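You operate a simulated robot arm through the tools that you are given. There is no shell and no other tool. Be economical: measure what you need, move in short steps, check, and stop when the job is done.

You are at the controls of a simulated two-armed robot. One attempt, no reset.

Task
Hold the yellow jar on the top of the blue bench steady with one hand and open the yellow jar lid with the other.
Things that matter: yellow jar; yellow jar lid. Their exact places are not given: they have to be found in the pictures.

Only the result counts: the job must be done as asked and must still hold three seconds after the hand-in. Knocking over, shifting, dropping, spilling or breaking anything else fails it. A push-on lid holds only when it is set on centred and level and pressed home; a screw cap is set on level and turned clockwise until tight.

Robot
Two 7-joint arms with two-finger grippers on one trunk, on a base that drives. Base frame: it is fixed to the floor where the robot stands at the start and does not move with it; the origin is under the middle of the robot, x ahead of it, y to its left, z up; the surface under the hand at the start is at about z = 800. Lengths are in mm, angles in rad, forces in N, time in s.
The left shoulder is at the start at [29, 160, 1232], the right one opposite. With the tool pointing down near the work surface each hand reaches from about 100 to 700 mm from the robot's upright axis, wherever it stands, measured 20 degrees to its own side. Places, roughly: yellow jar lid [500, -100, 1000]. Payload 2.45 kg a hand.
Tool frame (each hand has its own): the origin (TCP) lies between the finger pads and is the grasp point; the fingertips stand 26 mm ahead of it; z points along the fingers, y is the line along which they close. Largest opening 96 mm; the body of the gripper starts 69 mm behind the TCP.
Orientation is told as [roll, pitch, yaw] about the base's x, y, z axes, in that order, counted from this pose: with the fingers straight down and closing along the base's y, the tool's x points along the base's -x, its y along +y and its z along -z.

Tools
- The arms move only by the tool nudge_tool. It takes "left_steps", "right_steps" or both (then of equal length, played together; a hand with none holds still); each is a list of rows, each a list of 7 numbers: the shift along the base's x, y, z in units of 30 mm (1.0 is 30 mm), then the turn, a rotation vector about the base's x, y, z in units of 4 degrees (1.0 is 4 degrees), then the finger opening in mm, from 0 to 96. In form: [[x, y, z, wx, wy, wz, grip], ...]. A call has 1 to 8 rows; each row shifts and turns the commanded pose from where the row before left it. A call with a number of a shift or a turn outside -1 to 1 is refused whole. Rows are played at 5 a second. More than 50 mm and 0.15 rad between two rows, or a gripper value outside its range, and nothing of the call is played. A pose out of reach is approached as far as the arm can. The call stops where the force on the tool passes 40 N (or 10 N more than at its start, if that is more) or the arm is blocked; 0.2 s more then pass. The fingers move at their own pace and stop on an object; they squeeze with about 24 N. The grip force told is the motor's: it shows also when the fingers shut on nothing. Time passes only in rows, and 0.2 s behind the last, so rows that do not move let the fingers close. The reply holds the time, the measured pose of the TCP, the force on the tool along the base axes, the opening and the grip force, in the units named above and with some noise, with the torque about the TCP (base axes, N m) and any sound that the robot's microphone picked up, and new pictures: "pictures" is both (left out), scene, wrist or none (wrist: the cameras of the hands that moved).
- Cameras (640 x 400 px; columns grow to the right, rows downward): "scene" is now at [78.7, -23.7, 1699.7]; the picture's right is [-0.20, -0.98, -0.00], its down [-0.73, 0.15, -0.66] and it looks along [0.65, -0.13, -0.75] (base axes); focal length 294 px, centre (320, 200). "left" rides on the left gripper at [82, -3, -98] in its tool frame; the picture's right is [0.04, 1.00, 0.00], its down [-0.73, 0.03, -0.68] and it looks along [-0.68, 0.03, 0.73] (tool axes); focal length 256 px, centre (320, 200). "right" rides on the right gripper at [82, 3, -98] in its tool frame; the picture's right is [-0.04, 1.00, 0.00], its down [-0.73, -0.03, -0.68] and it looks along [-0.68, -0.03, 0.73] (tool axes); focal length 256 px, centre (320, 200).
- lift_body(by): slides the trunk up (or, below 0, down) by that many mm; the arms and the scene camera ride with it, the base frame stays. It gives what a move gives, with no picture.
- roll_base(legs): drives the robot by 1 to 6 legs, each [ahead, left, turn to the left] in mm, mm and rad, along the robot's own axes; the way and the turn of a leg run together, so that a leg with both is an arc; at most 1500 mm and 3.142 rad a leg. The arms and the cameras ride along, it lands a little off, and it stops where it bumps. It gives what a move gives, and a new picture of the scene camera.
- pan_tilt(pan, tilt): turns the head with the scene camera to pan (to the left, within 2.094 rad either way) and tilt (down, from -0.506 to 1.204), counted from straight ahead of the robot. It gives what a move gives, and a new picture of the scene camera.
- locate(camera, pixels): for up to 12 pixels [column, row] of the newest picture of that camera ("zoom" is the newest enlarged one), the place [x, y, z] in the base frame of the surface seen there, good to about 3 mm, but the place of the scene camera against the robot may be out by one fixed shift of up to 12 mm in any direction. No time passes.
- inspect(camera, box): a new picture of the part [left, top, right, bottom] of that camera's present view, enlarged. No time passes.
- job_done(): hands the job in; it is judged then, once.

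Work in short steps. Measure before you move; look again where a grasp or a placing could have gone wrong, and mend it. You have 80 turns and 260 pictures in all, those below and enlarged ones among them. Open the grippers and draw the arms clear of the work before you hand the job in, unless the task says otherwise; then end with one line.

The tools are called after ">>>" as a command line: name --argument value ..., lists and objects as JSON in quotes. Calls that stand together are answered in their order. nudge_tool: Moves the arms, as the interface text tells. Its arguments: {"type":"object","properties":{"left_steps":{"type":"array"},"right_steps":{"type":"array"},"pictures":{"type":"string","enum":["both","scene","wrist","none"]}},"required":[]} The other tools are called the same way: lift_body (by) slides the trunk up or down; roll_base (legs) drives the base; pan_tilt (pan, tilt) turns the head that bears the scene camera; locate (camera, pixels) gives the place of the surface under pixels of a picture; inspect (camera, box) takes an enlarged picture of a part of a camera's view; job_done () hands the job in.

At the start:

```text
time_s: 0.0
left_position: [512.7, 102.0, 1253.0]
left_tcp_rot: [0.0, 0.002, -0.002]
left_force: [-0.1, 0.3, 0.4]
left_torque: [-0.02, 0.0, 0.0]
left_gripper_width: 95.8
left_finger_force: 0.1
right_position: [468.4, -317.1, 1154.2]
right_tcp_rot: [0.001, 0.003, -0.003]
right_force: [0.3, -0.9, 0.5]
right_torque: [-0.04, 0.01, 0.0]
right_gripper_width: 95.9
right_finger_force: 0.0
trunk travel left (down, up): [-400.0, 167.0]
robot x, y, heading: [-1.4, -1.8, 0.003]
head pan, tilt: [-0.204, 0.84]
```

scene: 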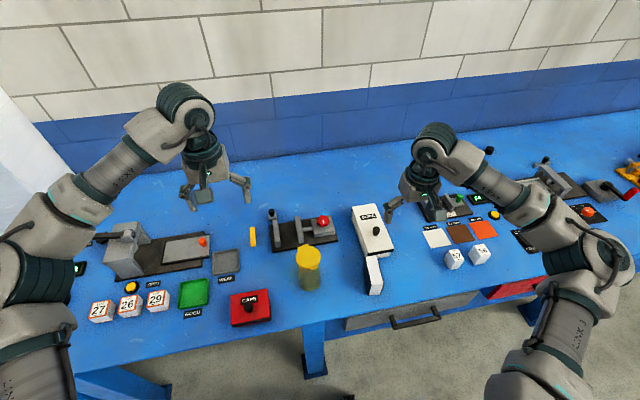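
right: 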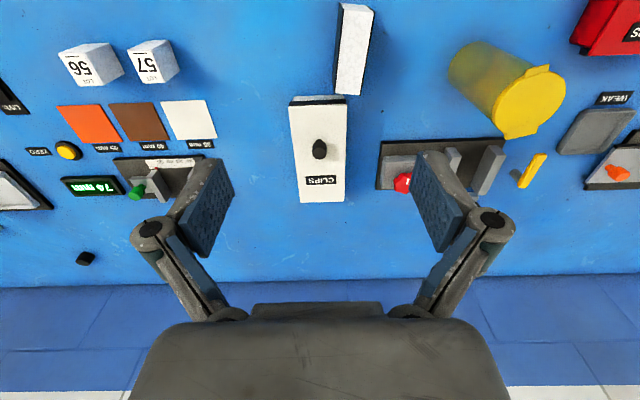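
left: 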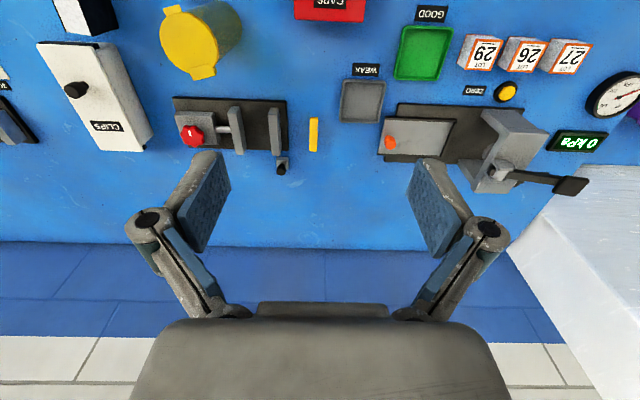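

The jar shows at about (308,268) in the scene picture. I enlarge it and the left wrist view to find lid shape and position.

>>> inspect --camera "scene" --box '[260, 220, 360, 300]'

>>> inspect --camera "left" --box '[140, 0, 260, 90]'

>>> inspect --camera "right" --box '[430, 20, 590, 150]'

>>> locate --camera "scene" --pixels '[[308, 257], [297, 257], [319, 257], [308, 247], [307, 268], [309, 280], [309, 292], [252, 236], [340, 270], [290, 290], [330, 300], [373, 260]]'

>>> locate --camera "left" --pixels '[[190, 45], [165, 40], [215, 35], [180, 12], [203, 72], [230, 30], [314, 134], [265, 60]]'

```text
5.00 times, centred on (310, 260) of scene
```

zoom: 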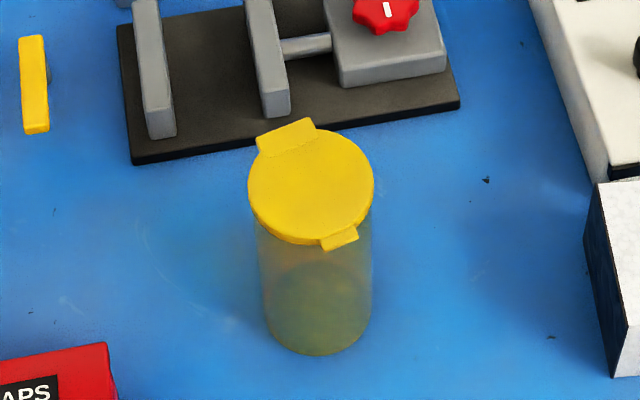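

```text
4.44 times, centred on (200, 45) of left
```

zoom: 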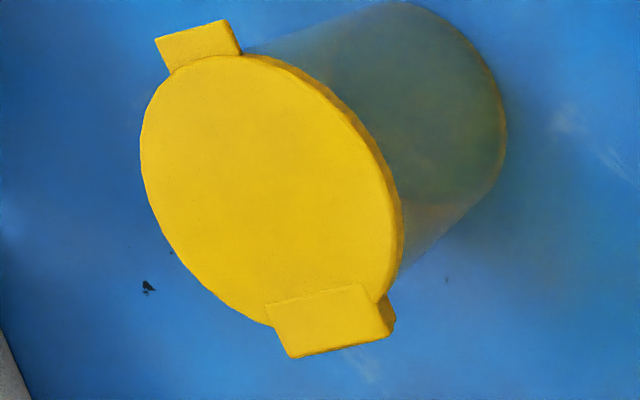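

```text
3.08 times, centred on (510, 85) of right
```

zoom: 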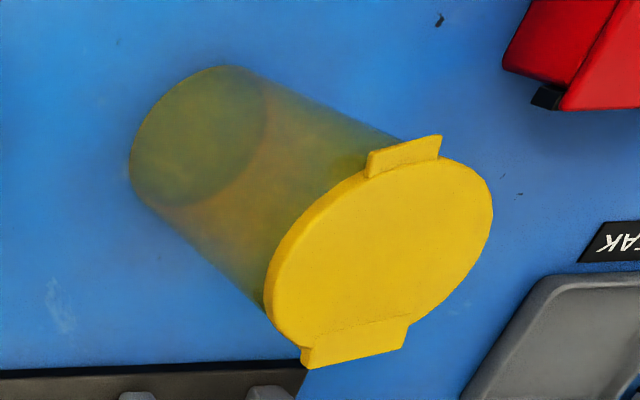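

```text
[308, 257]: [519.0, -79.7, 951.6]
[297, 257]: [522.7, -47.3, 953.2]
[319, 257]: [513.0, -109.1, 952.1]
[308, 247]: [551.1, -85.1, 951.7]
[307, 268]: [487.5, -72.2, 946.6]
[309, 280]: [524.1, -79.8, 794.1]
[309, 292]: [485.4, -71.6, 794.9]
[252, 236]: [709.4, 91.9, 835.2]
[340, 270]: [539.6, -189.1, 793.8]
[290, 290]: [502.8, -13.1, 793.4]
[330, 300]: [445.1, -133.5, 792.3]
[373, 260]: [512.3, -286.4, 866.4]
```

```text
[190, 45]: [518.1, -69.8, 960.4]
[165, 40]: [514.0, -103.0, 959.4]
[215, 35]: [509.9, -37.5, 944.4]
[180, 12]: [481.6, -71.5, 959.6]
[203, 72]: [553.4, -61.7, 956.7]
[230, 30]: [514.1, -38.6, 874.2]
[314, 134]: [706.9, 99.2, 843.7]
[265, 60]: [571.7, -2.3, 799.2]
```

The jar is a flip-top vial: wide hinge tab at the far side, thumb tab at the near side. I measure the tabs, and the neighbours along the left-hand path.

>>> inspect --camera "right" --box '[430, 20, 590, 150]'

>>> locate --camera "zoom" --pixels '[[375, 165], [436, 147], [404, 152], [380, 260], [306, 358], [404, 335], [355, 345], [268, 290], [490, 205], [300, 210], [200, 250], [320, 130]]'

>>> locate --camera "scene" --pixels '[[250, 297], [195, 290], [228, 262], [157, 295], [185, 245], [125, 230], [130, 287], [290, 228], [320, 222], [372, 230], [270, 320], [373, 285]]'

```text
3.08 times, centred on (510, 85) of right
```

zoom: 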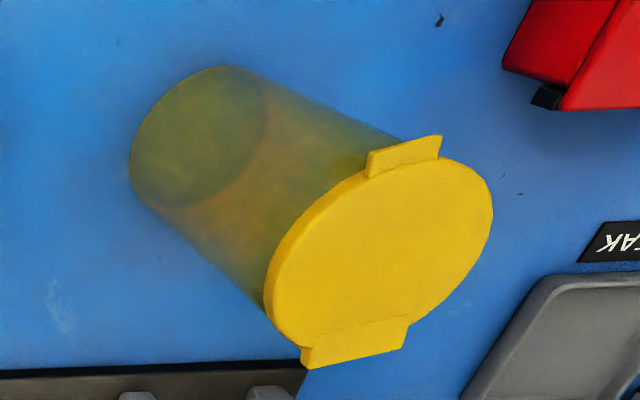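

```text
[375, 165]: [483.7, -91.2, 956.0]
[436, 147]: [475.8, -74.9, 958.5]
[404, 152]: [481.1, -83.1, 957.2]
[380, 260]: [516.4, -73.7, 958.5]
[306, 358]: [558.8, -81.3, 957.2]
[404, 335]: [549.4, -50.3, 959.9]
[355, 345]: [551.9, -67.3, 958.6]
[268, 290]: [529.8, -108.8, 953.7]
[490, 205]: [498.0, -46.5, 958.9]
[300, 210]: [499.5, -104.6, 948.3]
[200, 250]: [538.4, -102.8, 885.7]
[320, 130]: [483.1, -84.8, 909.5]
```

```text
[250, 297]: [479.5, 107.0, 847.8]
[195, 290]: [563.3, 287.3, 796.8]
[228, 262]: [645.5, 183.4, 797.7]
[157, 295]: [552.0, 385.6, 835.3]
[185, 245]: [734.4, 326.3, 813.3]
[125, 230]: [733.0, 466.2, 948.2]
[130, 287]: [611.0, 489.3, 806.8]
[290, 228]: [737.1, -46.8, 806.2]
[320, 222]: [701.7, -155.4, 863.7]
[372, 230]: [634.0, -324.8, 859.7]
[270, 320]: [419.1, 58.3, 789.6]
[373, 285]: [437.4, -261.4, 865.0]
```

Lid centre about (516,-73,958), thumb tab at (479,-84), hinge at (554,-66). The left hand will come from +y with fingers about 15° below horizontal, and I begin turning it up high while checking the CAPS knob height.

>>> inspect --camera "scene" --box '[220, 280, 284, 330]'

>>> nudge_tool --left_steps '[[0, 0.8, -0.5, -1, 1, 1, 96], [0, 0.8, -0.5, -1, 1, 1, 96], [0, 0.8, -0.5, -1, 1, 1, 96], [0, 0.8, -0.5, -1, 1, 1, 96], [0, 0.8, -0.5, -1, 1, 1, 96], [0, 0.8, 0, -1, 1, 1, 96], [0, 0.8, 0, -1, 1, 1, 96], [0, 0.8, 0, -1, 1, 1, 96]]' --pictures "scene"

```text
8.00 times, centred on (252, 305) of scene
```

zoom: 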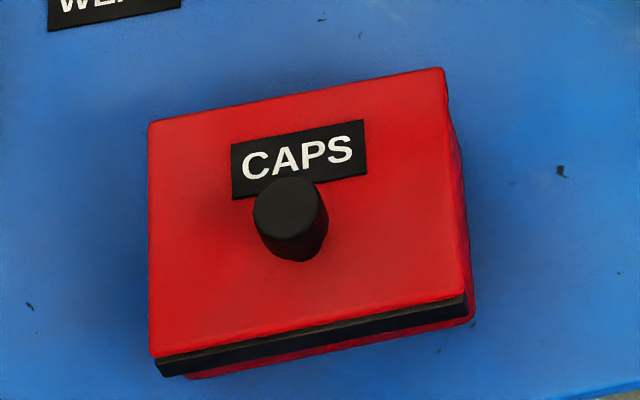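

```text
time_s: 1.8
left_position: [506.9, 296.9, 1182.7]
left_tcp_rot: [-0.436, 0.669, 0.437]
left_force: [-0.7, 0.0, -0.5]
left_torque: [-0.02, -0.01, -0.03]
left_gripper_width: 95.9
left_finger_force: 0.1
right_position: [464.1, -314.2, 1156.4]
right_tcp_rot: [-0.002, -0.002, -0.003]
right_force: [-0.2, 0.0, -0.3]
right_torque: [0.0, 0.04, 0.01]
right_gripper_width: 96.0
right_finger_force: 0.0
trunk travel left (down, up): [-400.0, 167.0]
robot x, y, heading: [1.0, -2.8, -0.003]
head pan, tilt: [-0.204, 0.84]
```

scene: 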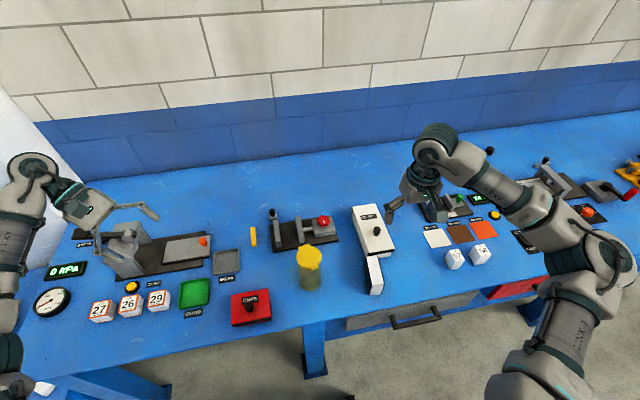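

The turning works well. I go on with the left and begin pitching the right hand forward at height.

>>> nudge_tool --left_steps '[[0, 0, 0, -1, 1, 1, 96], [0, 0, 0, -1, 1, 1, 96], [0, 0, 0, -1, 1, 1, 96], [0, 0, 0, -1, 1, 1, 96], [0, 0, 0, -1, 1, 1, 96], [0, 0, 0, -1, 1, 1, 96], [0, 0, 0, -1, 1, 1, 96], [0, 0, 0, -1, 1, 1, 96]]' --right_steps '[[-0.4, 0.2, 0, 0, -1, 0, 96], [-0.4, 0.2, 0, 0, -1, 0, 96], [-0.4, 0.2, 0, 0, -1, 0, 96], [-0.4, 0.2, 0, 0, -1, 0, 96], [-0.4, 0.2, 0, 0, -1, 0, 60], [-0.4, 0.2, 0, 0, -1, 0, 30], [-0.4, 0.2, 0, 0, -1, 0, 0], [-0.4, 0.2, 0, 0, -1, 0, 0]]' --pictures "scene"

```text
time_s: 3.6
left_position: [507.6, 297.4, 1179.1]
left_tcp_rot: [-0.725, 1.441, 0.755]
left_force: [0.2, 0.0, 0.3]
left_torque: [0.0, 0.01, 0.01]
left_gripper_width: 95.8
left_finger_force: 0.1
right_position: [374.1, -269.1, 1160.8]
right_tcp_rot: [-0.001, -0.56, -0.002]
right_force: [0.2, 0.6, 0.7]
right_torque: [0.01, 0.05, 0.01]
right_gripper_width: 0.0
right_finger_force: 24.0
right hand out of reach, approached as far as the arm can: row 8
trunk travel left (down, up): [-400.0, 167.0]
robot x, y, heading: [-1.9, -0.6, 0.0]
head pan, tilt: [-0.204, 0.84]
```

scene: 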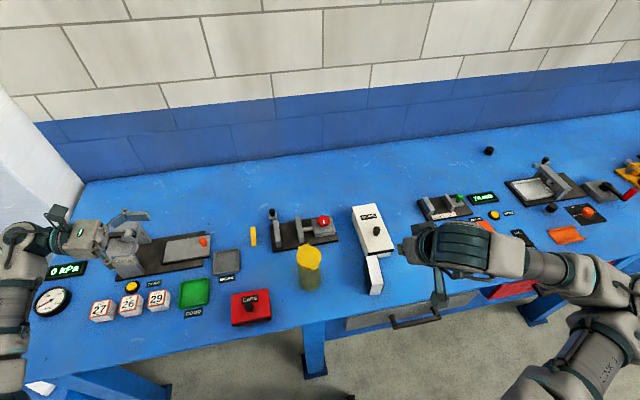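

The left is nearly turned; I finish it at 20° below horizontal while bringing it toward the jar high up. The right ran to a limit being too close and high, so I send it ahead and lower first.

>>> locate --camera "scene" --pixels '[[250, 299], [251, 303], [256, 306], [262, 310]]'

>>> nudge_tool --left_steps '[[0, -0.8, -0.5, 0.92, 0.275, 0.39, 96], [0, -0.8, -0.5, 0.92, 0.275, 0.39, 96], [0, -0.8, -0.5, 0.92, 0.275, 0.39, 96], [0, -0.8, -0.5, 0.92, 0.275, 0.39, 96], [0, -0.8, -0.5, 0, 0, 0, 96], [0, -0.8, -0.5, 0, 0, 0, 96]]' --right_steps '[[0.5, 0, -1, 0, 0, 0, 0], [0.5, 0, -1, 0, 0, 0, 0], [0.5, 0, -1, 0, -1, 0, 0], [0.5, 0, -1, 0, -1, 0, 0], [0, 0, -1, 0, -1, 0, 0], [0, 0, -1, 0, -1, 0, 0]]'

```text
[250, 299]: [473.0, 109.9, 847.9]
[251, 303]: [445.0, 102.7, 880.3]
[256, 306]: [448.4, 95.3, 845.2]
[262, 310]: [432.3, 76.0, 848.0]
```

```text
time_s: 5.0
left_position: [508.3, 151.7, 1091.3]
left_tcp_rot: [0.01, 1.217, 1.583]
left_force: [0.7, 0.3, 0.1]
left_torque: [0.01, 0.02, -0.01]
left_gripper_width: 96.1
left_finger_force: 0.0
right_position: [435.5, -270.4, 979.2]
right_tcp_rot: [0.002, -0.842, -0.002]
right_force: [0.5, -0.3, 0.9]
right_torque: [-0.02, -0.02, 0.0]
right_gripper_width: 0.1
right_finger_force: 24.0
trunk travel left (down, up): [-400.0, 167.0]
robot x, y, heading: [1.3, -1.0, -0.0]
head pan, tilt: [-0.204, 0.84]
```

scene: 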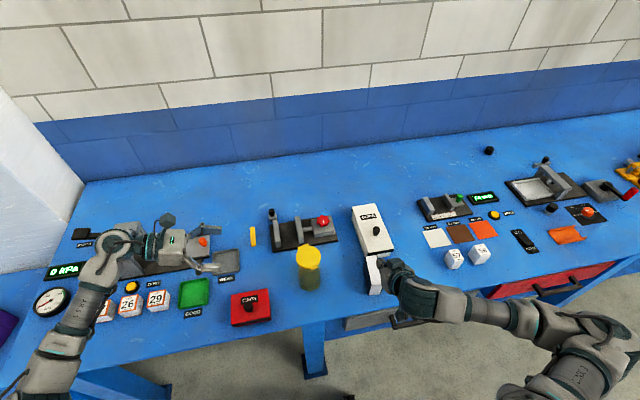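
right: 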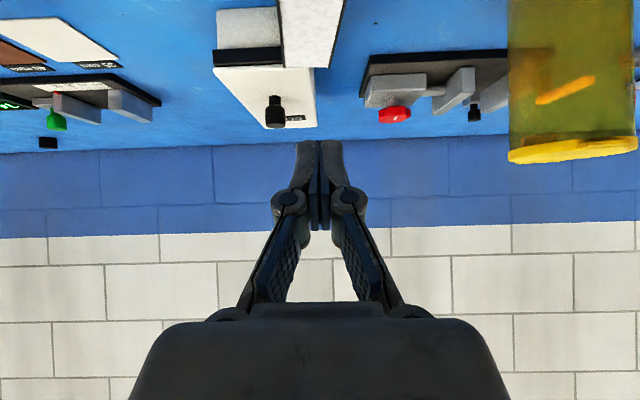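
left: 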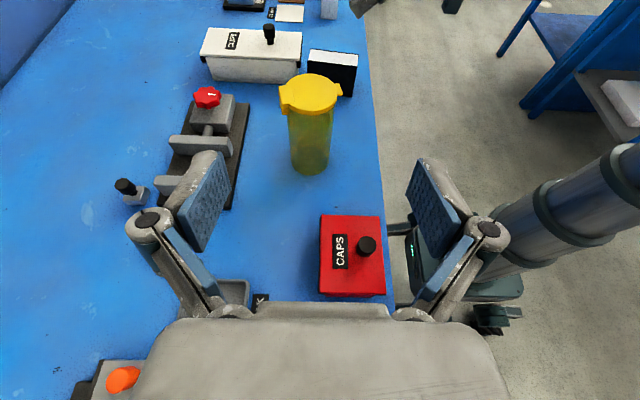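

The left hand points right at the jar. I measure the jar with the left camera before closing in.

>>> locate --camera "left" --pixels '[[289, 135], [310, 135], [329, 135], [292, 160], [311, 160], [329, 160], [310, 90], [282, 98], [340, 88], [310, 172], [365, 243]]'

>>> inspect --camera "left" --box '[260, 60, 360, 190]'

```text
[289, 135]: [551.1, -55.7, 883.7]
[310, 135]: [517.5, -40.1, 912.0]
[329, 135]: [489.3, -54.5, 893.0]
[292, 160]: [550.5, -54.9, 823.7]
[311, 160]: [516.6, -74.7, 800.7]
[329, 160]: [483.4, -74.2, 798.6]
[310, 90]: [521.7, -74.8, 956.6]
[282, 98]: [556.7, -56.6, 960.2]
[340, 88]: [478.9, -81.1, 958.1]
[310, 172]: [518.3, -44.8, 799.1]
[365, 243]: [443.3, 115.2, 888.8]
```

```text
3.08 times, centred on (310, 125) of left
```

zoom: 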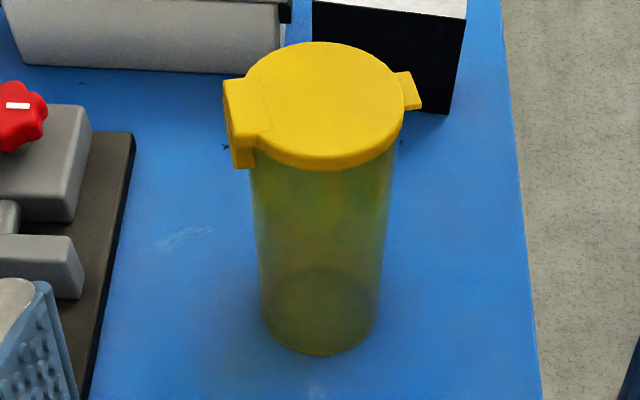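

Jar axis is at about x=519, y=-72, radius 32. I bring the left hand to a standoff and keep pitching the right.

>>> nudge_tool --left_steps '[[0.055, -0.733, -0.92, 0, 0, 0, 96], [0.055, -0.733, -0.92, 0, 0, 0, 96], [0.055, -0.733, -0.92, 0, 0, 0, 96], [0.055, -0.733, -0.92, 0, 0, 0, 96], [0.055, -0.733, -0.92, 0, 0, 0, 96], [0.055, -0.733, -0.92, 0, 0, 0, 96]]' --right_steps '[[-0.3, 0, 0, 0, -1, 0, 0], [-0.3, 0, 0, 0, -1, 0, 0], [-0.3, 0, 0, 0, -1, 0, 0], [-0.3, 0, 0, 0, -1, 0, 0], [0, 0, 0, 0, -1, 0, 0], [0, 0, 0, 0, -1, 0, 0]]'

```text
time_s: 6.4
left_position: [519.3, 17.5, 923.3]
left_tcp_rot: [0.009, 1.217, 1.584]
left_force: [0.7, -0.5, -0.1]
left_torque: [0.0, -0.03, 0.0]
left_gripper_width: 95.7
left_finger_force: 0.1
right_position: [434.6, -269.6, 979.4]
right_tcp_rot: [0.003, -0.84, -0.005]
right_force: [-0.3, 0.0, -0.1]
right_torque: [0.03, 0.03, 0.01]
right_gripper_width: 0.1
right_finger_force: 24.3
right hand out of reach, approached as far as the arm can: row 1, 2, 3, 4, 5, 6
trunk travel left (down, up): [-400.0, 167.0]
robot x, y, heading: [-0.3, 0.4, -0.003]
head pan, tilt: [-0.204, 0.84]
```

scene: 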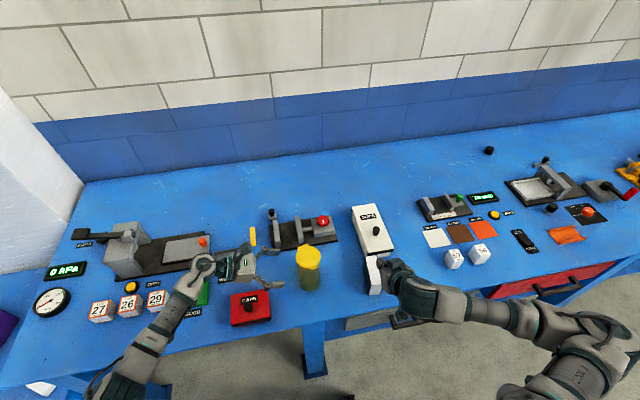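
right: 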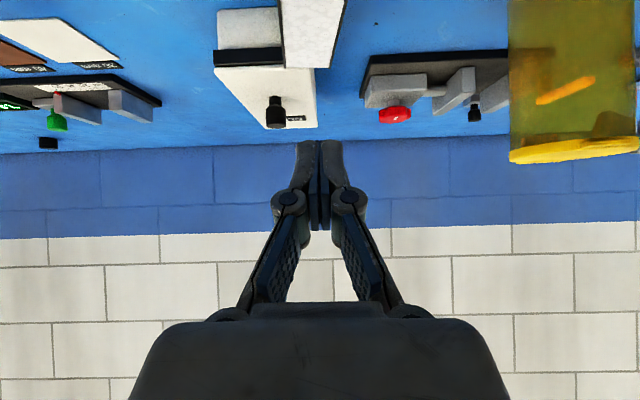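
left: 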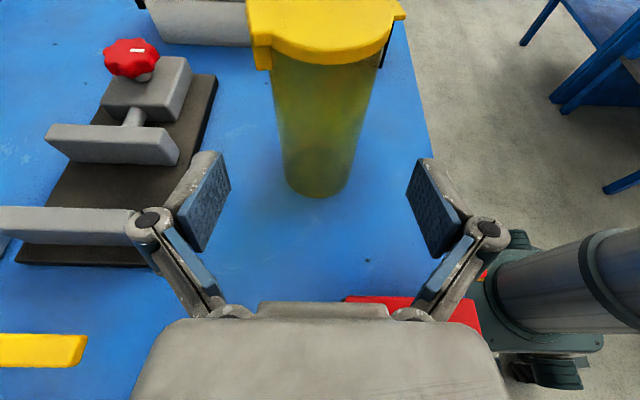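

The right hand cannot pitch forward that near the robot, so I'll use a mirror of the left pose (fingers pointing +y, a bar parallel to the hinge) to lift the tab. I slide the left hand onto the jar with fingers open and undo the right pitch while rising.

>>> nudge_tool --left_steps '[[0, -0.69, -0.32, 0, 0, 0, 96], [0, -0.69, -0.32, 0, 0, 0, 96], [0, -0.69, -0.32, 0, 0, 0, 96], [0, -0.69, -0.32, 0, 0, 0, 96], [0, 0, 0, 0, 0, 0, 96], [0, 0, 0, 0, 0, 0, 96], [0, 0, 0, 0, 0, 0, 96], [0, 0, 0, 0, 0, 0, 96]]' --right_steps '[[0.2, -0.3, 0.7, 0, 1, 0, 0], [0.2, -0.3, 0.7, 0, 1, 0, 0], [0.2, -0.3, 0.7, 0, 1, 0, 0], [0.2, -0.3, 0.7, 0, 1, 0, 0], [0.2, -0.3, 0.7, 0, 1, 0, 0], [0.2, -0.3, 0.7, 0, 1, 0, 0], [0.2, -0.3, 0.7, 0, 1, 0, 0], [0.2, -0.3, 0.7, 0, 1, 0, 0]]'

```text
time_s: 8.2
left_position: [515.9, -65.0, 887.8]
left_tcp_rot: [0.011, 1.219, 1.584]
left_force: [0.3, 0.3, -0.2]
left_torque: [-0.03, 0.03, 0.02]
left_gripper_width: 96.2
left_finger_force: 0.0
right_position: [483.1, -337.4, 1148.0]
right_tcp_rot: [0.003, -0.279, 0.002]
right_force: [0.2, -0.1, -0.1]
right_torque: [0.01, 0.02, 0.02]
right_gripper_width: 0.0
right_finger_force: 24.0
trunk travel left (down, up): [-400.0, 167.0]
robot x, y, heading: [0.4, -1.3, 0.005]
head pan, tilt: [-0.204, 0.84]
```

scene: 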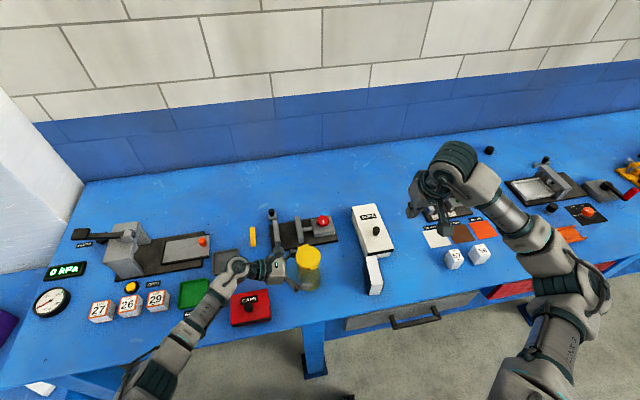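
right: 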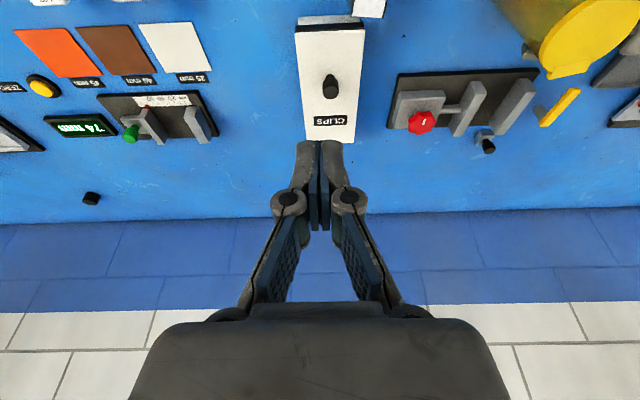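
left: 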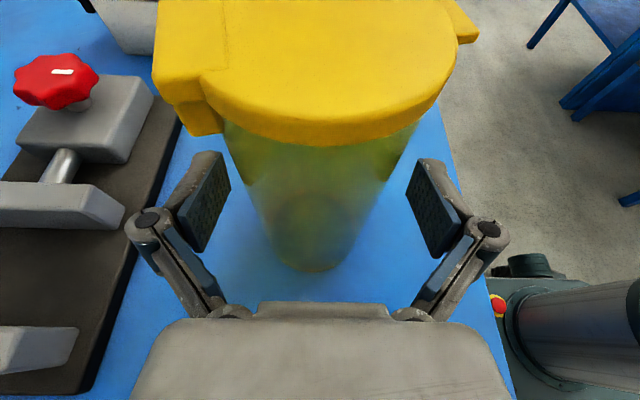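

Jar sits centred between the open left fingers. I close on it (a touch deeper first) while the right goes on turning.

>>> nudge_tool --left_steps '[[0.05, -0.15, 0, 0, 0, 0, 96], [0, 0, 0, 0, 0, 0, 75], [0, 0, 0, 0, 0, 0, 60], [0, 0, 0, 0, 0, 0, 50], [0, 0, 0, 0, 0, 0, 45], [0, 0, 0, 0, 0, 0, 45], [0, 0, 0, 0, 0, 0, 45], [0, 0, 0, 0, 0, 0, 45]]' --right_steps '[[0, 0, 0.2, 0, 1, 0, 0], [0, 0, 0.2, 0, 1, 0, 0], [0, 0, 0.2, 0, 1, 0, 0], [0, 0, 0.2, 0, 1, 0, 0], [0, 0, 0, 1, 1, -1, 0], [0, 0, 0, 1, 1, -1, 0], [0, 0, 0, 1, 1, -1, 0], [0, 0, 0, 1, 1, -1, 0]]' --pictures "wrist"

```text
time_s: 10.0
left_position: [518.5, -68.9, 887.0]
left_tcp_rot: [0.007, 1.217, 1.582]
left_force: [0.6, 0.3, 1.5]
left_torque: [-0.06, -0.09, 0.04]
left_gripper_width: 76.0
left_finger_force: 23.8
right_position: [483.1, -340.3, 1172.0]
right_tcp_rot: [0.247, 0.311, -0.249]
right_force: [-0.1, 0.4, 0.4]
right_torque: [0.0, 0.01, 0.03]
right_gripper_width: 0.0
right_finger_force: 23.9
trunk travel left (down, up): [-400.0, 167.0]
robot x, y, heading: [1.1, 0.7, -0.001]
head pan, tilt: [-0.204, 0.84]
```

right: 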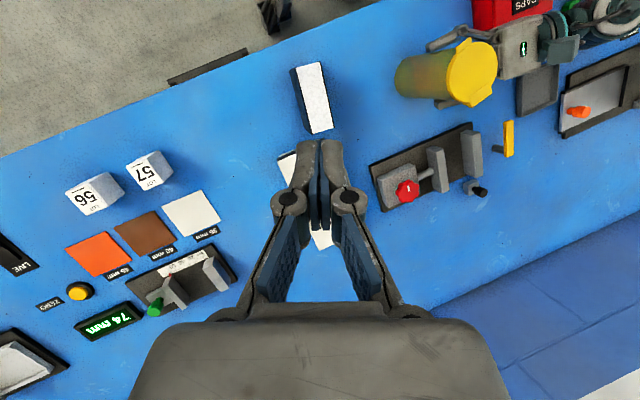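
left: 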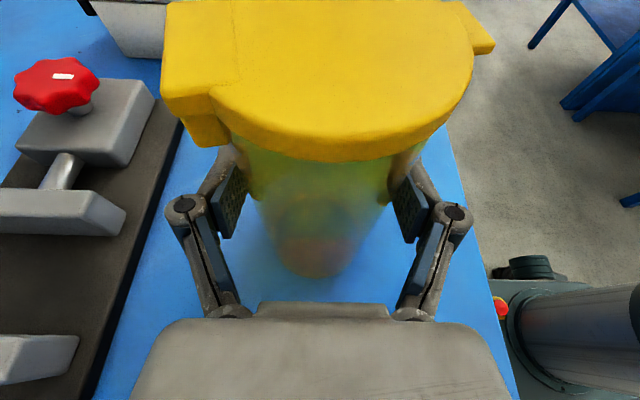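

Left grips the jar (76 mm, 24 N). I go on turning the right hand.

>>> nudge_tool --right_steps '[[0, 0, 0, 1, 1, -1, 0], [0, 0, 0, 1, 1, -1, 0], [0, 0, 0, 1, 1, -1, 0], [0, 0, 0, 1, 1, -1, 0], [0, 0, 0, 1, 1, -1, 0], [0, 0, 0, 1, 1, -1, 0], [0, 0, 0, 1, 1, -1, 0], [0, 0, 0, 1, 1, -1, 0]]' --pictures "none"

```text
time_s: 11.8
left_position: [519.0, -68.6, 886.5]
left_tcp_rot: [0.006, 1.217, 1.581]
left_force: [0.4, 0.9, 3.1]
left_torque: [-0.12, -0.08, 0.0]
left_gripper_width: 76.0
left_finger_force: 23.6
right_position: [483.4, -340.8, 1171.9]
right_tcp_rot: [0.592, 1.049, -0.6]
right_force: [-1.0, -0.1, -0.4]
right_torque: [0.02, 0.0, 0.0]
right_gripper_width: 0.3
right_finger_force: 24.3
trunk travel left (down, up): [-400.0, 167.0]
robot x, y, heading: [-0.5, 2.4, 0.004]
head pan, tilt: [-0.204, 0.84]
```

Five more turns, then correct to 10° below horizontal with a slight yaw along the hinge line, closing in at height.

>>> nudge_tool --right_steps '[[0, 0, -0.5, 1, 1, -1, 0], [0, 0, -0.5, 1, 1, -1, 0], [0, 0.3, -0.5, 1, 1, -1, 0], [0, 0.3, -0.5, 1, 1, -1, 0], [0, 0.3, -0.5, 1, 1, -1, 0], [0, 0.5, -0.5, -0.73, 0.1, 0.9, 0], [0, 0.5, -0.5, -0.73, 0.1, 0.9, 0], [0, 0.5, -0.5, -0.73, 0.1, 0.9, 0]]'

```text
time_s: 13.6
left_position: [518.2, -68.2, 886.1]
left_tcp_rot: [0.009, 1.22, 1.581]
left_force: [-0.1, -0.3, 2.3]
left_torque: [-0.01, -0.07, -0.03]
left_gripper_width: 76.2
left_finger_force: 24.0
right_position: [480.5, -266.5, 1050.8]
right_tcp_rot: [-0.11, 1.396, -1.466]
right_force: [0.2, 0.6, -1.1]
right_torque: [0.0, -0.02, 0.0]
right_gripper_width: 0.0
right_finger_force: 23.9
trunk travel left (down, up): [-400.0, 167.0]
robot x, y, heading: [-2.6, -0.2, 0.0]
head pan, tilt: [-0.204, 0.84]
```

scene: 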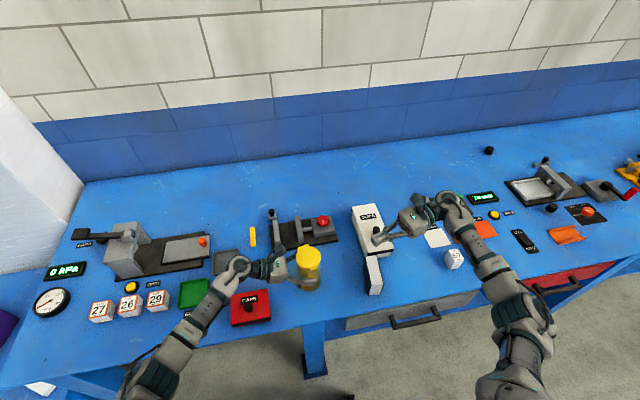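
right: 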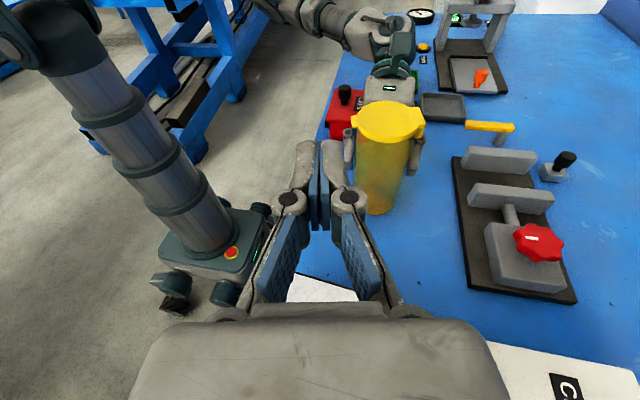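

The right fingers now run parallel to the hinge line, 10° down. I look at the tab in the right camera around (365,115).

>>> inspect --camera "right" --box '[320, 80, 450, 220]'

>>> locate --camera "right" --pixels '[[354, 118], [356, 124], [359, 130], [390, 118], [415, 112], [362, 160], [380, 160], [405, 160], [370, 105], [424, 118]]'

```text
2.86 times, centred on (385, 150) of right
```

zoom: 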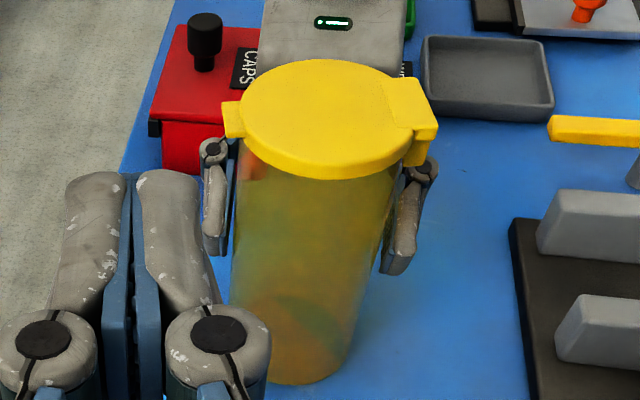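

```text
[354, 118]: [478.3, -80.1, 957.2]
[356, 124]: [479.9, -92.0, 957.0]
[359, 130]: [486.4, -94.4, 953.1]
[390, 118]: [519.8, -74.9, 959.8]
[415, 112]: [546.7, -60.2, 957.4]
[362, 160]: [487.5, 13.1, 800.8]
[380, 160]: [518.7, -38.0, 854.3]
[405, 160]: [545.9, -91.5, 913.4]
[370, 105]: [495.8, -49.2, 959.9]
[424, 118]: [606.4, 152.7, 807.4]
```

>>> locate --camera "zoom" --pixels '[[226, 104], [226, 116], [228, 128], [233, 134], [238, 122], [243, 135], [236, 136], [214, 150], [214, 190], [207, 230], [250, 158], [235, 210]]'

```text
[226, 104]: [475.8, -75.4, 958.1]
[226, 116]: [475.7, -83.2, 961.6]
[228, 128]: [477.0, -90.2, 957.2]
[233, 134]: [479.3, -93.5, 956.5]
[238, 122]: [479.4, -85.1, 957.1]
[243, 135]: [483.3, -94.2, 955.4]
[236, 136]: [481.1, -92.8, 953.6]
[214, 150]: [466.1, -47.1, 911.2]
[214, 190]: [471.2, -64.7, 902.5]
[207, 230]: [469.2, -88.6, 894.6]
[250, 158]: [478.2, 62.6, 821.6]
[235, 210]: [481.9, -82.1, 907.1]
```

Tab spans x 475–484, y −94…−75, top 958. I move the closed right fingers to a standoff just right of the jar, below the tab.

>>> nudge_tool --right_steps '[[-0.037, 0.71, -0.79, 0, 0, 0, 0], [-0.037, 0.71, -0.79, 0, 0, 0, 0], [-0.037, 0.71, -0.79, 0, 0, 0, 0], [-0.037, 0.71, -0.79, 0, 0, 0, 0], [-0.037, 0.71, -0.79, 0, 0, 0, 0], [0, 0, 0, 0, 0, 0, 0]]'

>>> inspect --camera "right" --box '[240, 60, 440, 240]'

```text
time_s: 15.0
left_position: [518.7, -69.4, 886.8]
left_tcp_rot: [0.007, 1.217, 1.582]
left_force: [-0.6, -0.8, 2.8]
left_torque: [-0.09, -0.05, 0.03]
left_gripper_width: 76.1
left_finger_force: 23.9
right_position: [478.0, -161.7, 930.7]
right_tcp_rot: [-0.112, 1.395, -1.467]
right_force: [0.6, -0.7, 0.5]
right_torque: [-0.01, 0.01, -0.01]
right_gripper_width: 0.0
right_finger_force: 23.8
trunk travel left (down, up): [-400.0, 167.0]
robot x, y, heading: [-0.8, -2.1, -0.001]
head pan, tilt: [-0.204, 0.84]
```

scene: 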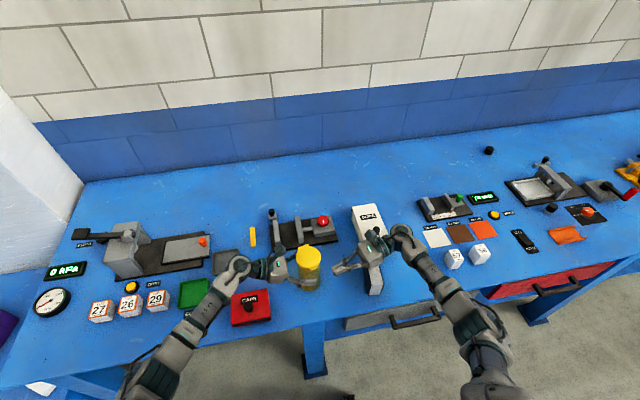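
right: 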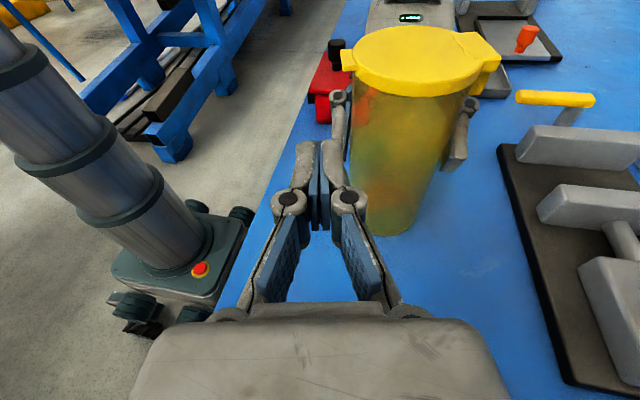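

```text
2.22 times, centred on (340, 150) of right
```

zoom: 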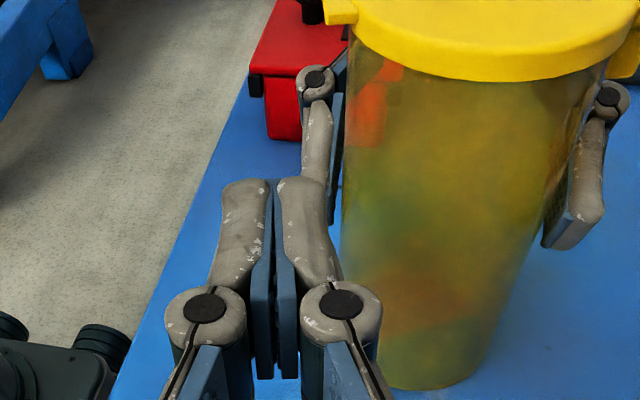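

I measure the finger-tip width and knuckles to choose the path past the jar wall.

>>> locate --camera "zoom" --pixels '[[226, 188], [240, 185], [300, 183], [322, 190], [325, 235], [340, 275], [380, 320], [330, 300], [355, 150], [316, 80], [345, 20], [333, 15]]'

```text
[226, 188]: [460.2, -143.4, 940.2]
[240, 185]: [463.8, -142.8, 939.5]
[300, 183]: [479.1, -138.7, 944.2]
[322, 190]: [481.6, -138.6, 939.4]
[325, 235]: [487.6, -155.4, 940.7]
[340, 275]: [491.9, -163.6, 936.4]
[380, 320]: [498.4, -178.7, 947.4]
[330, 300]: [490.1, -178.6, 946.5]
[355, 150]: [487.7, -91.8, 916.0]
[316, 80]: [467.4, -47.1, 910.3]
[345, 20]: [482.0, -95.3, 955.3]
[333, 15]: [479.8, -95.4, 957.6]
```

Fingertips span x 459–483 with tops at z≈943; the jar wall is about x 482–492 along there. I shift −3 mm in x and slide in 64 mm under the tab.

>>> nudge_tool --right_steps '[[-0.12, 0.35, 0, 0, 0, 0, 0], [0, 0.6, 0, 0, 0, 0, 0], [0, 0.6, 0, 0, 0, 0, 0], [0, 0.58, 0, 0, 0, 0, 0], [0, 0, 0, 0, 0, 0, 0]]' --pictures "wrist"

>>> inspect --camera "right" --box '[240, 60, 440, 240]'

>>> inspect --camera "scene" --box '[260, 220, 360, 300]'

```text
time_s: 16.2
left_position: [519.3, -66.7, 886.8]
left_tcp_rot: [0.007, 1.217, 1.583]
left_force: [9.2, 6.3, 1.0]
left_torque: [0.06, 0.24, 0.15]
left_gripper_width: 75.5
left_finger_force: 23.6
right_position: [473.6, -97.8, 934.0]
right_tcp_rot: [-0.115, 1.396, -1.467]
right_force: [-10.2, -4.0, 1.1]
right_torque: [-0.01, 0.0, -0.01]
right_gripper_width: 0.1
right_finger_force: 23.9
trunk travel left (down, up): [-400.0, 167.0]
robot x, y, heading: [0.5, -0.1, 0.0]
head pan, tilt: [-0.204, 0.84]
```

right: 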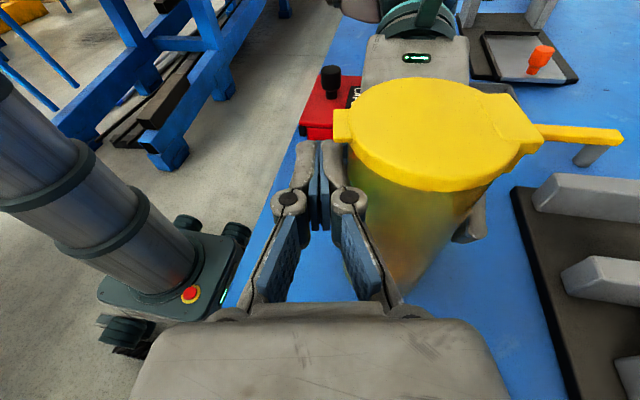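

```text
2.22 times, centred on (340, 150) of right
```

zoom: 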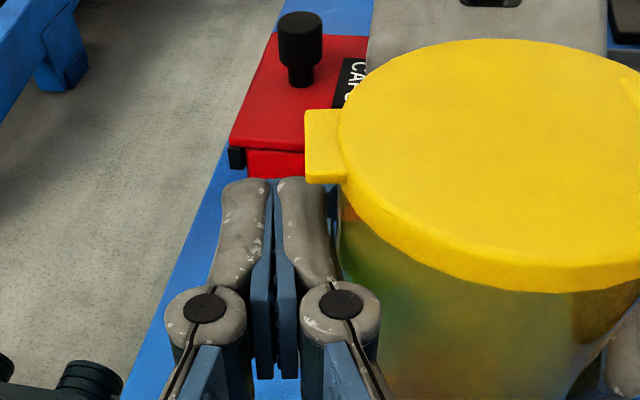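

```text
5.00 times, centred on (310, 260) of scene
```

zoom: 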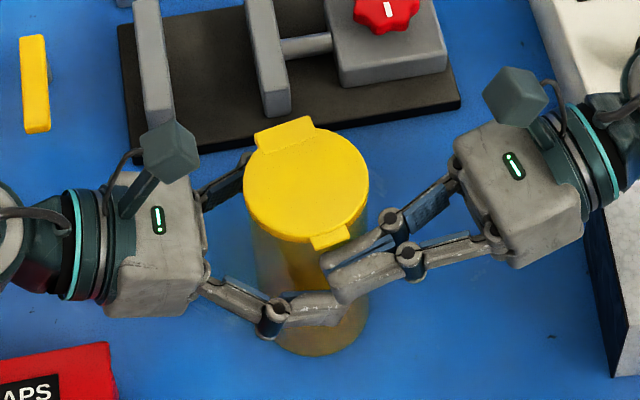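

Sideways force of 10 N says the fingers touch the jar wall. I measure the tip versus the tab now.

>>> inspect --camera "right" --box '[290, 90, 390, 180]'

>>> locate --camera "right" --pixels '[[313, 143], [329, 141], [332, 143], [338, 112], [338, 138], [346, 138], [338, 125], [420, 120], [340, 150], [346, 165]]'

```text
4.44 times, centred on (340, 135) of right
```

zoom: 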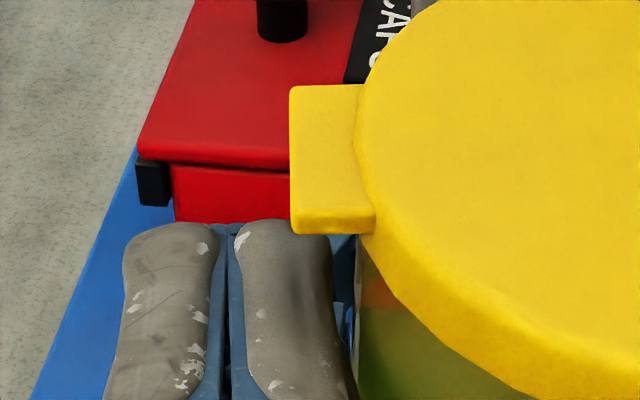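

```text
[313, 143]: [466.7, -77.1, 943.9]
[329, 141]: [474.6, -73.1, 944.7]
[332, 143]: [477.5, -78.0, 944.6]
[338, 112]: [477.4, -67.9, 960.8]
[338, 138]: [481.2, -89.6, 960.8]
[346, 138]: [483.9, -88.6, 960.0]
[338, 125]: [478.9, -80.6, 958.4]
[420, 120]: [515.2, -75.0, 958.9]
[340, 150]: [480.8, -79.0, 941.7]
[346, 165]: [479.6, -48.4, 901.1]
```

The tips (y≈−73, right edge x≈481) lie under the tab (outer edge x≈475). I raise in small steps and watch the force.

>>> nudge_tool --right_steps '[[0, 0, 0.2, 0, 0, 0, 0], [0, 0, 0.2, 0, 0, 0, 0], [0, 0, 0.2, 0, 0, 0, 0]]' --pictures "none"

>>> inspect --camera "right" --box '[290, 90, 390, 180]'

```text
time_s: 17.0
left_position: [517.7, -67.8, 886.8]
left_tcp_rot: [0.009, 1.219, 1.58]
left_force: [0.7, 0.1, 3.6]
left_torque: [0.1, 0.15, 0.08]
left_gripper_width: 72.6
left_finger_force: 23.8
right_position: [474.6, -96.5, 952.8]
right_tcp_rot: [-0.105, 1.396, -1.461]
right_force: [-2.0, 0.6, -1.4]
right_torque: [-0.05, 0.05, 0.04]
right_gripper_width: 0.0
right_finger_force: 24.0
trunk travel left (down, up): [-400.0, 167.0]
robot x, y, heading: [-1.8, 1.0, 0.003]
head pan, tilt: [-0.204, 0.84]
```

```text
4.44 times, centred on (340, 135) of right
```

zoom: 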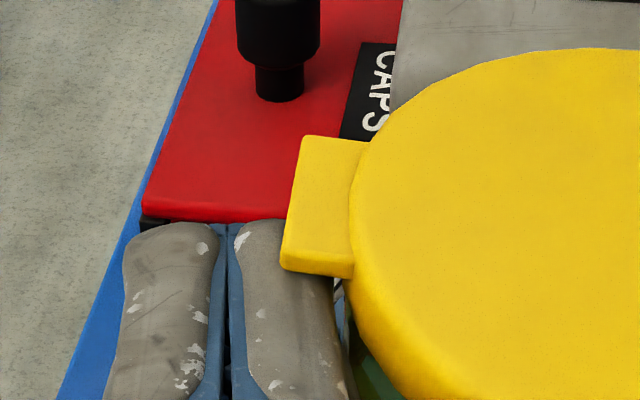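

The left opening dropped from 76 to 72.6, so the jar may have shifted in the grip. I check from the scene and left views.

>>> inspect --camera "scene" --box '[260, 220, 360, 300]'

>>> inspect --camera "left" --box '[120, 0, 520, 320]'

>>> locate --camera "zoom" --pixels '[[330, 100], [200, 100], [480, 40], [330, 400], [330, 320]]'

```text
5.00 times, centred on (310, 260) of scene
```

zoom: 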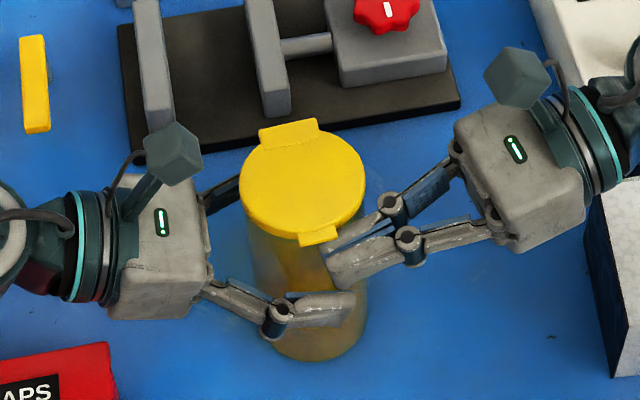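

```text
1.25 times, centred on (320, 160) of left
```

zoom: 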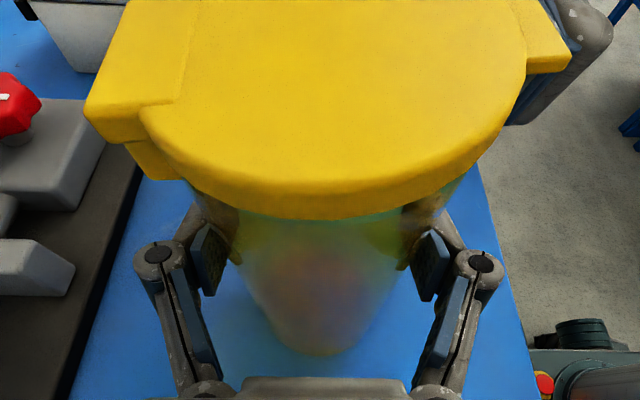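

```text
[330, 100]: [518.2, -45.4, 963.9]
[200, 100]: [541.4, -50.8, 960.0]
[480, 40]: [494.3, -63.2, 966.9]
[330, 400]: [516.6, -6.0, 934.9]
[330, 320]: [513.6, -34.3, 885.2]
```

>>> inspect --camera "right" --box '[290, 60, 550, 280]'

>>> locate --camera "zoom" --pixels '[[110, 175], [125, 215], [180, 180], [250, 150], [300, 220], [400, 200], [450, 130], [340, 110], [250, 330], [330, 380], [300, 300], [500, 160]]'

```text
1.82 times, centred on (420, 170) of right
```

zoom: 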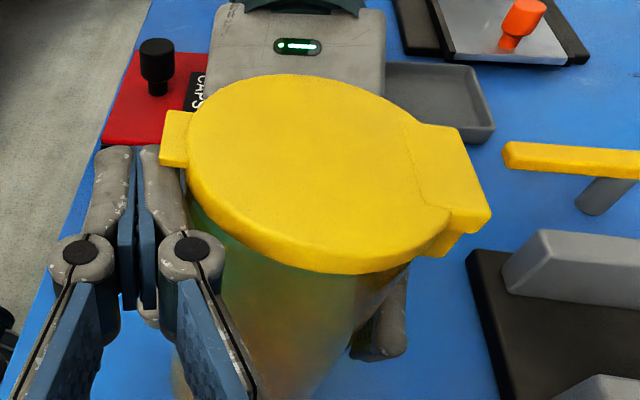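

```text
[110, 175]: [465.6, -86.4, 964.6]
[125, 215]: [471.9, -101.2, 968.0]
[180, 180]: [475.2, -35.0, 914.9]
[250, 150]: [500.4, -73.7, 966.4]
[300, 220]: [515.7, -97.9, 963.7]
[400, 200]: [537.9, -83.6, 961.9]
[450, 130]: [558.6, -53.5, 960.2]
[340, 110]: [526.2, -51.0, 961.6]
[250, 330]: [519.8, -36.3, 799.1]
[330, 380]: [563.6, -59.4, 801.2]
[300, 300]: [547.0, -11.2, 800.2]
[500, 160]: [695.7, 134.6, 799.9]
```

The lid plane now slopes about 7° (966 near tab vs 960 at hinge), with the hinge still in place: the lid is starting to lift. I continue along the arc in small steps.

>>> nudge_tool --right_steps '[[0.03, 0, 0.25, 0, 0, 0, 0], [0.05, 0, 0.25, 0, 0, 0, 0], [0.07, 0, 0.25, 0, 0, 0, 0], [0.08, 0, 0.2, 0, 0, 0, 0]]' --pictures "wrist"

>>> inspect --camera "scene" --box '[260, 220, 360, 300]'

>>> inspect --camera "right" --box '[290, 60, 550, 280]'

```text
time_s: 18.0
left_position: [518.9, -67.8, 887.4]
left_tcp_rot: [0.01, 1.215, 1.584]
left_force: [-0.2, 0.8, 0.3]
left_torque: [0.03, -0.02, 0.04]
left_gripper_width: 72.2
left_finger_force: 23.6
right_position: [481.6, -98.1, 980.5]
right_tcp_rot: [-0.106, 1.396, -1.462]
right_force: [0.3, -0.6, 0.4]
right_torque: [-0.01, 0.01, -0.02]
right_gripper_width: 0.1
right_finger_force: 24.2
trunk travel left (down, up): [-400.0, 167.0]
robot x, y, heading: [0.0, -0.6, -0.001]
head pan, tilt: [-0.204, 0.84]
```

right: 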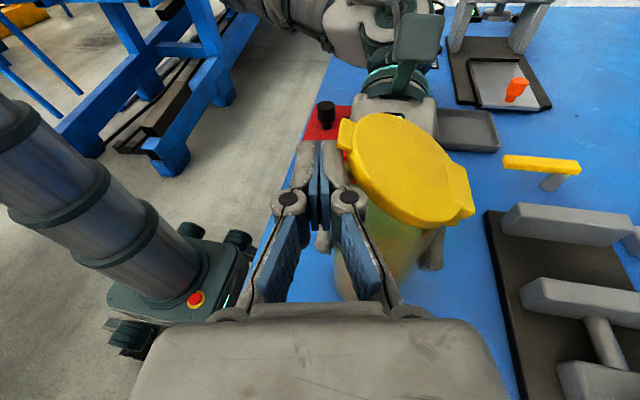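

```text
5.00 times, centred on (310, 260) of scene
```

zoom: 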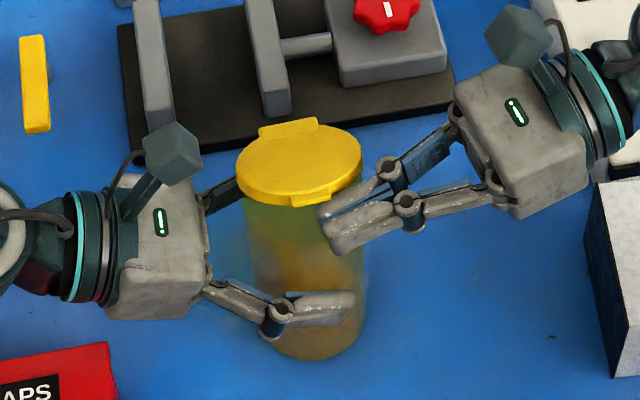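

```text
1.82 times, centred on (420, 170) of right
```

zoom: 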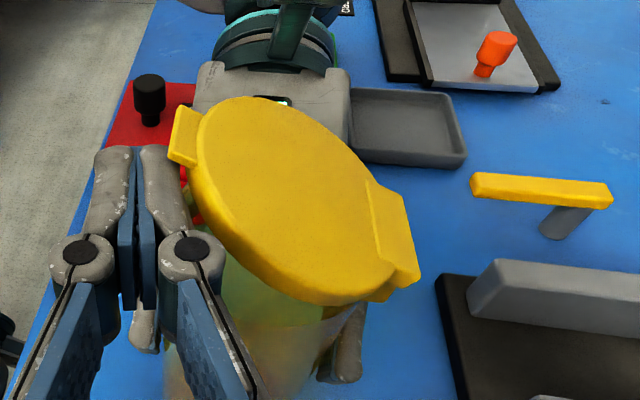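

The lid opens freely at about 28° with hardly any force. I sweep on along the hinge arc toward vertical.

>>> nudge_tool --right_steps '[[0.18, 0, 0.38, 0, 0, 0, 0], [0.18, 0, 0.38, 0, 0, 0, 0], [0.235, 0, 0.25, 0, 0, 0, 0], [0.235, 0, 0.25, 0, 0, 0, 0], [0.29, 0, 0.17, 0, 0, 0, 0], [0.29, 0, 0.17, 0, 0, 0, 0], [0.33, 0, 0.1, 0, 0, 0, 0], [0.33, 0, 0.1, 0, 0, 0, 0]]'

>>> inspect --camera "scene" --box '[260, 210, 372, 300]'

```text
time_s: 19.8
left_position: [518.5, -67.7, 885.3]
left_tcp_rot: [0.011, 1.218, 1.582]
left_force: [0.8, 0.7, 0.3]
left_torque: [-0.02, 0.0, -0.03]
left_gripper_width: 72.0
left_finger_force: 23.8
right_position: [542.0, -98.7, 1033.7]
right_tcp_rot: [-0.119, 1.396, -1.474]
right_force: [-0.4, -0.1, 0.0]
right_torque: [0.01, -0.03, 0.01]
right_gripper_width: 0.0
right_finger_force: 24.2
trunk travel left (down, up): [-400.0, 167.0]
robot x, y, heading: [-1.8, -0.8, -0.001]
head pan, tilt: [-0.204, 0.84]
```

scene: 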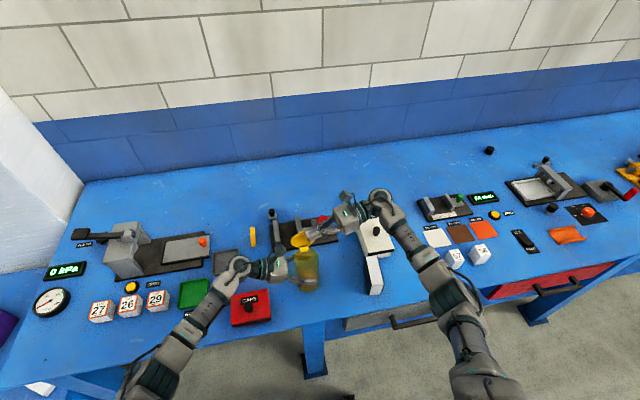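
right: 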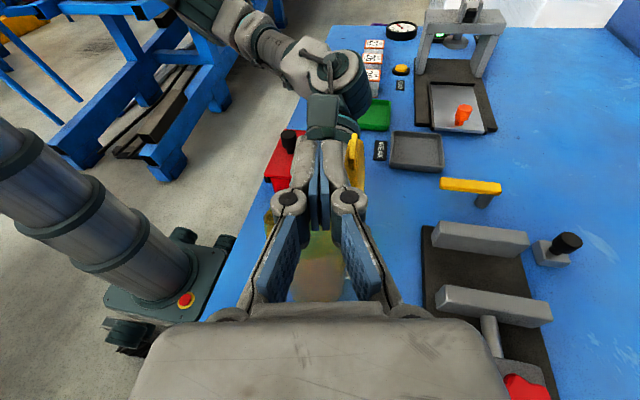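

```text
4.44 times, centred on (316, 255) of scene
```

zoom: 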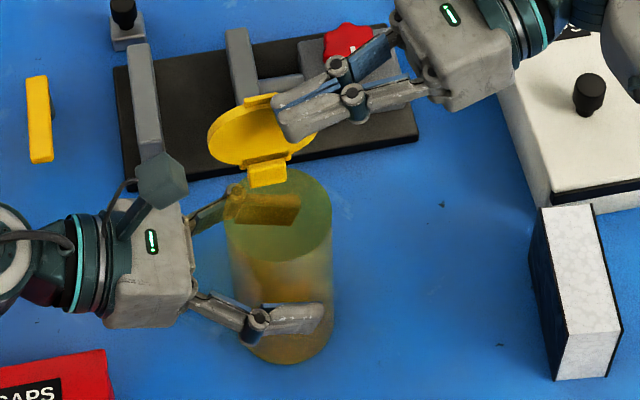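

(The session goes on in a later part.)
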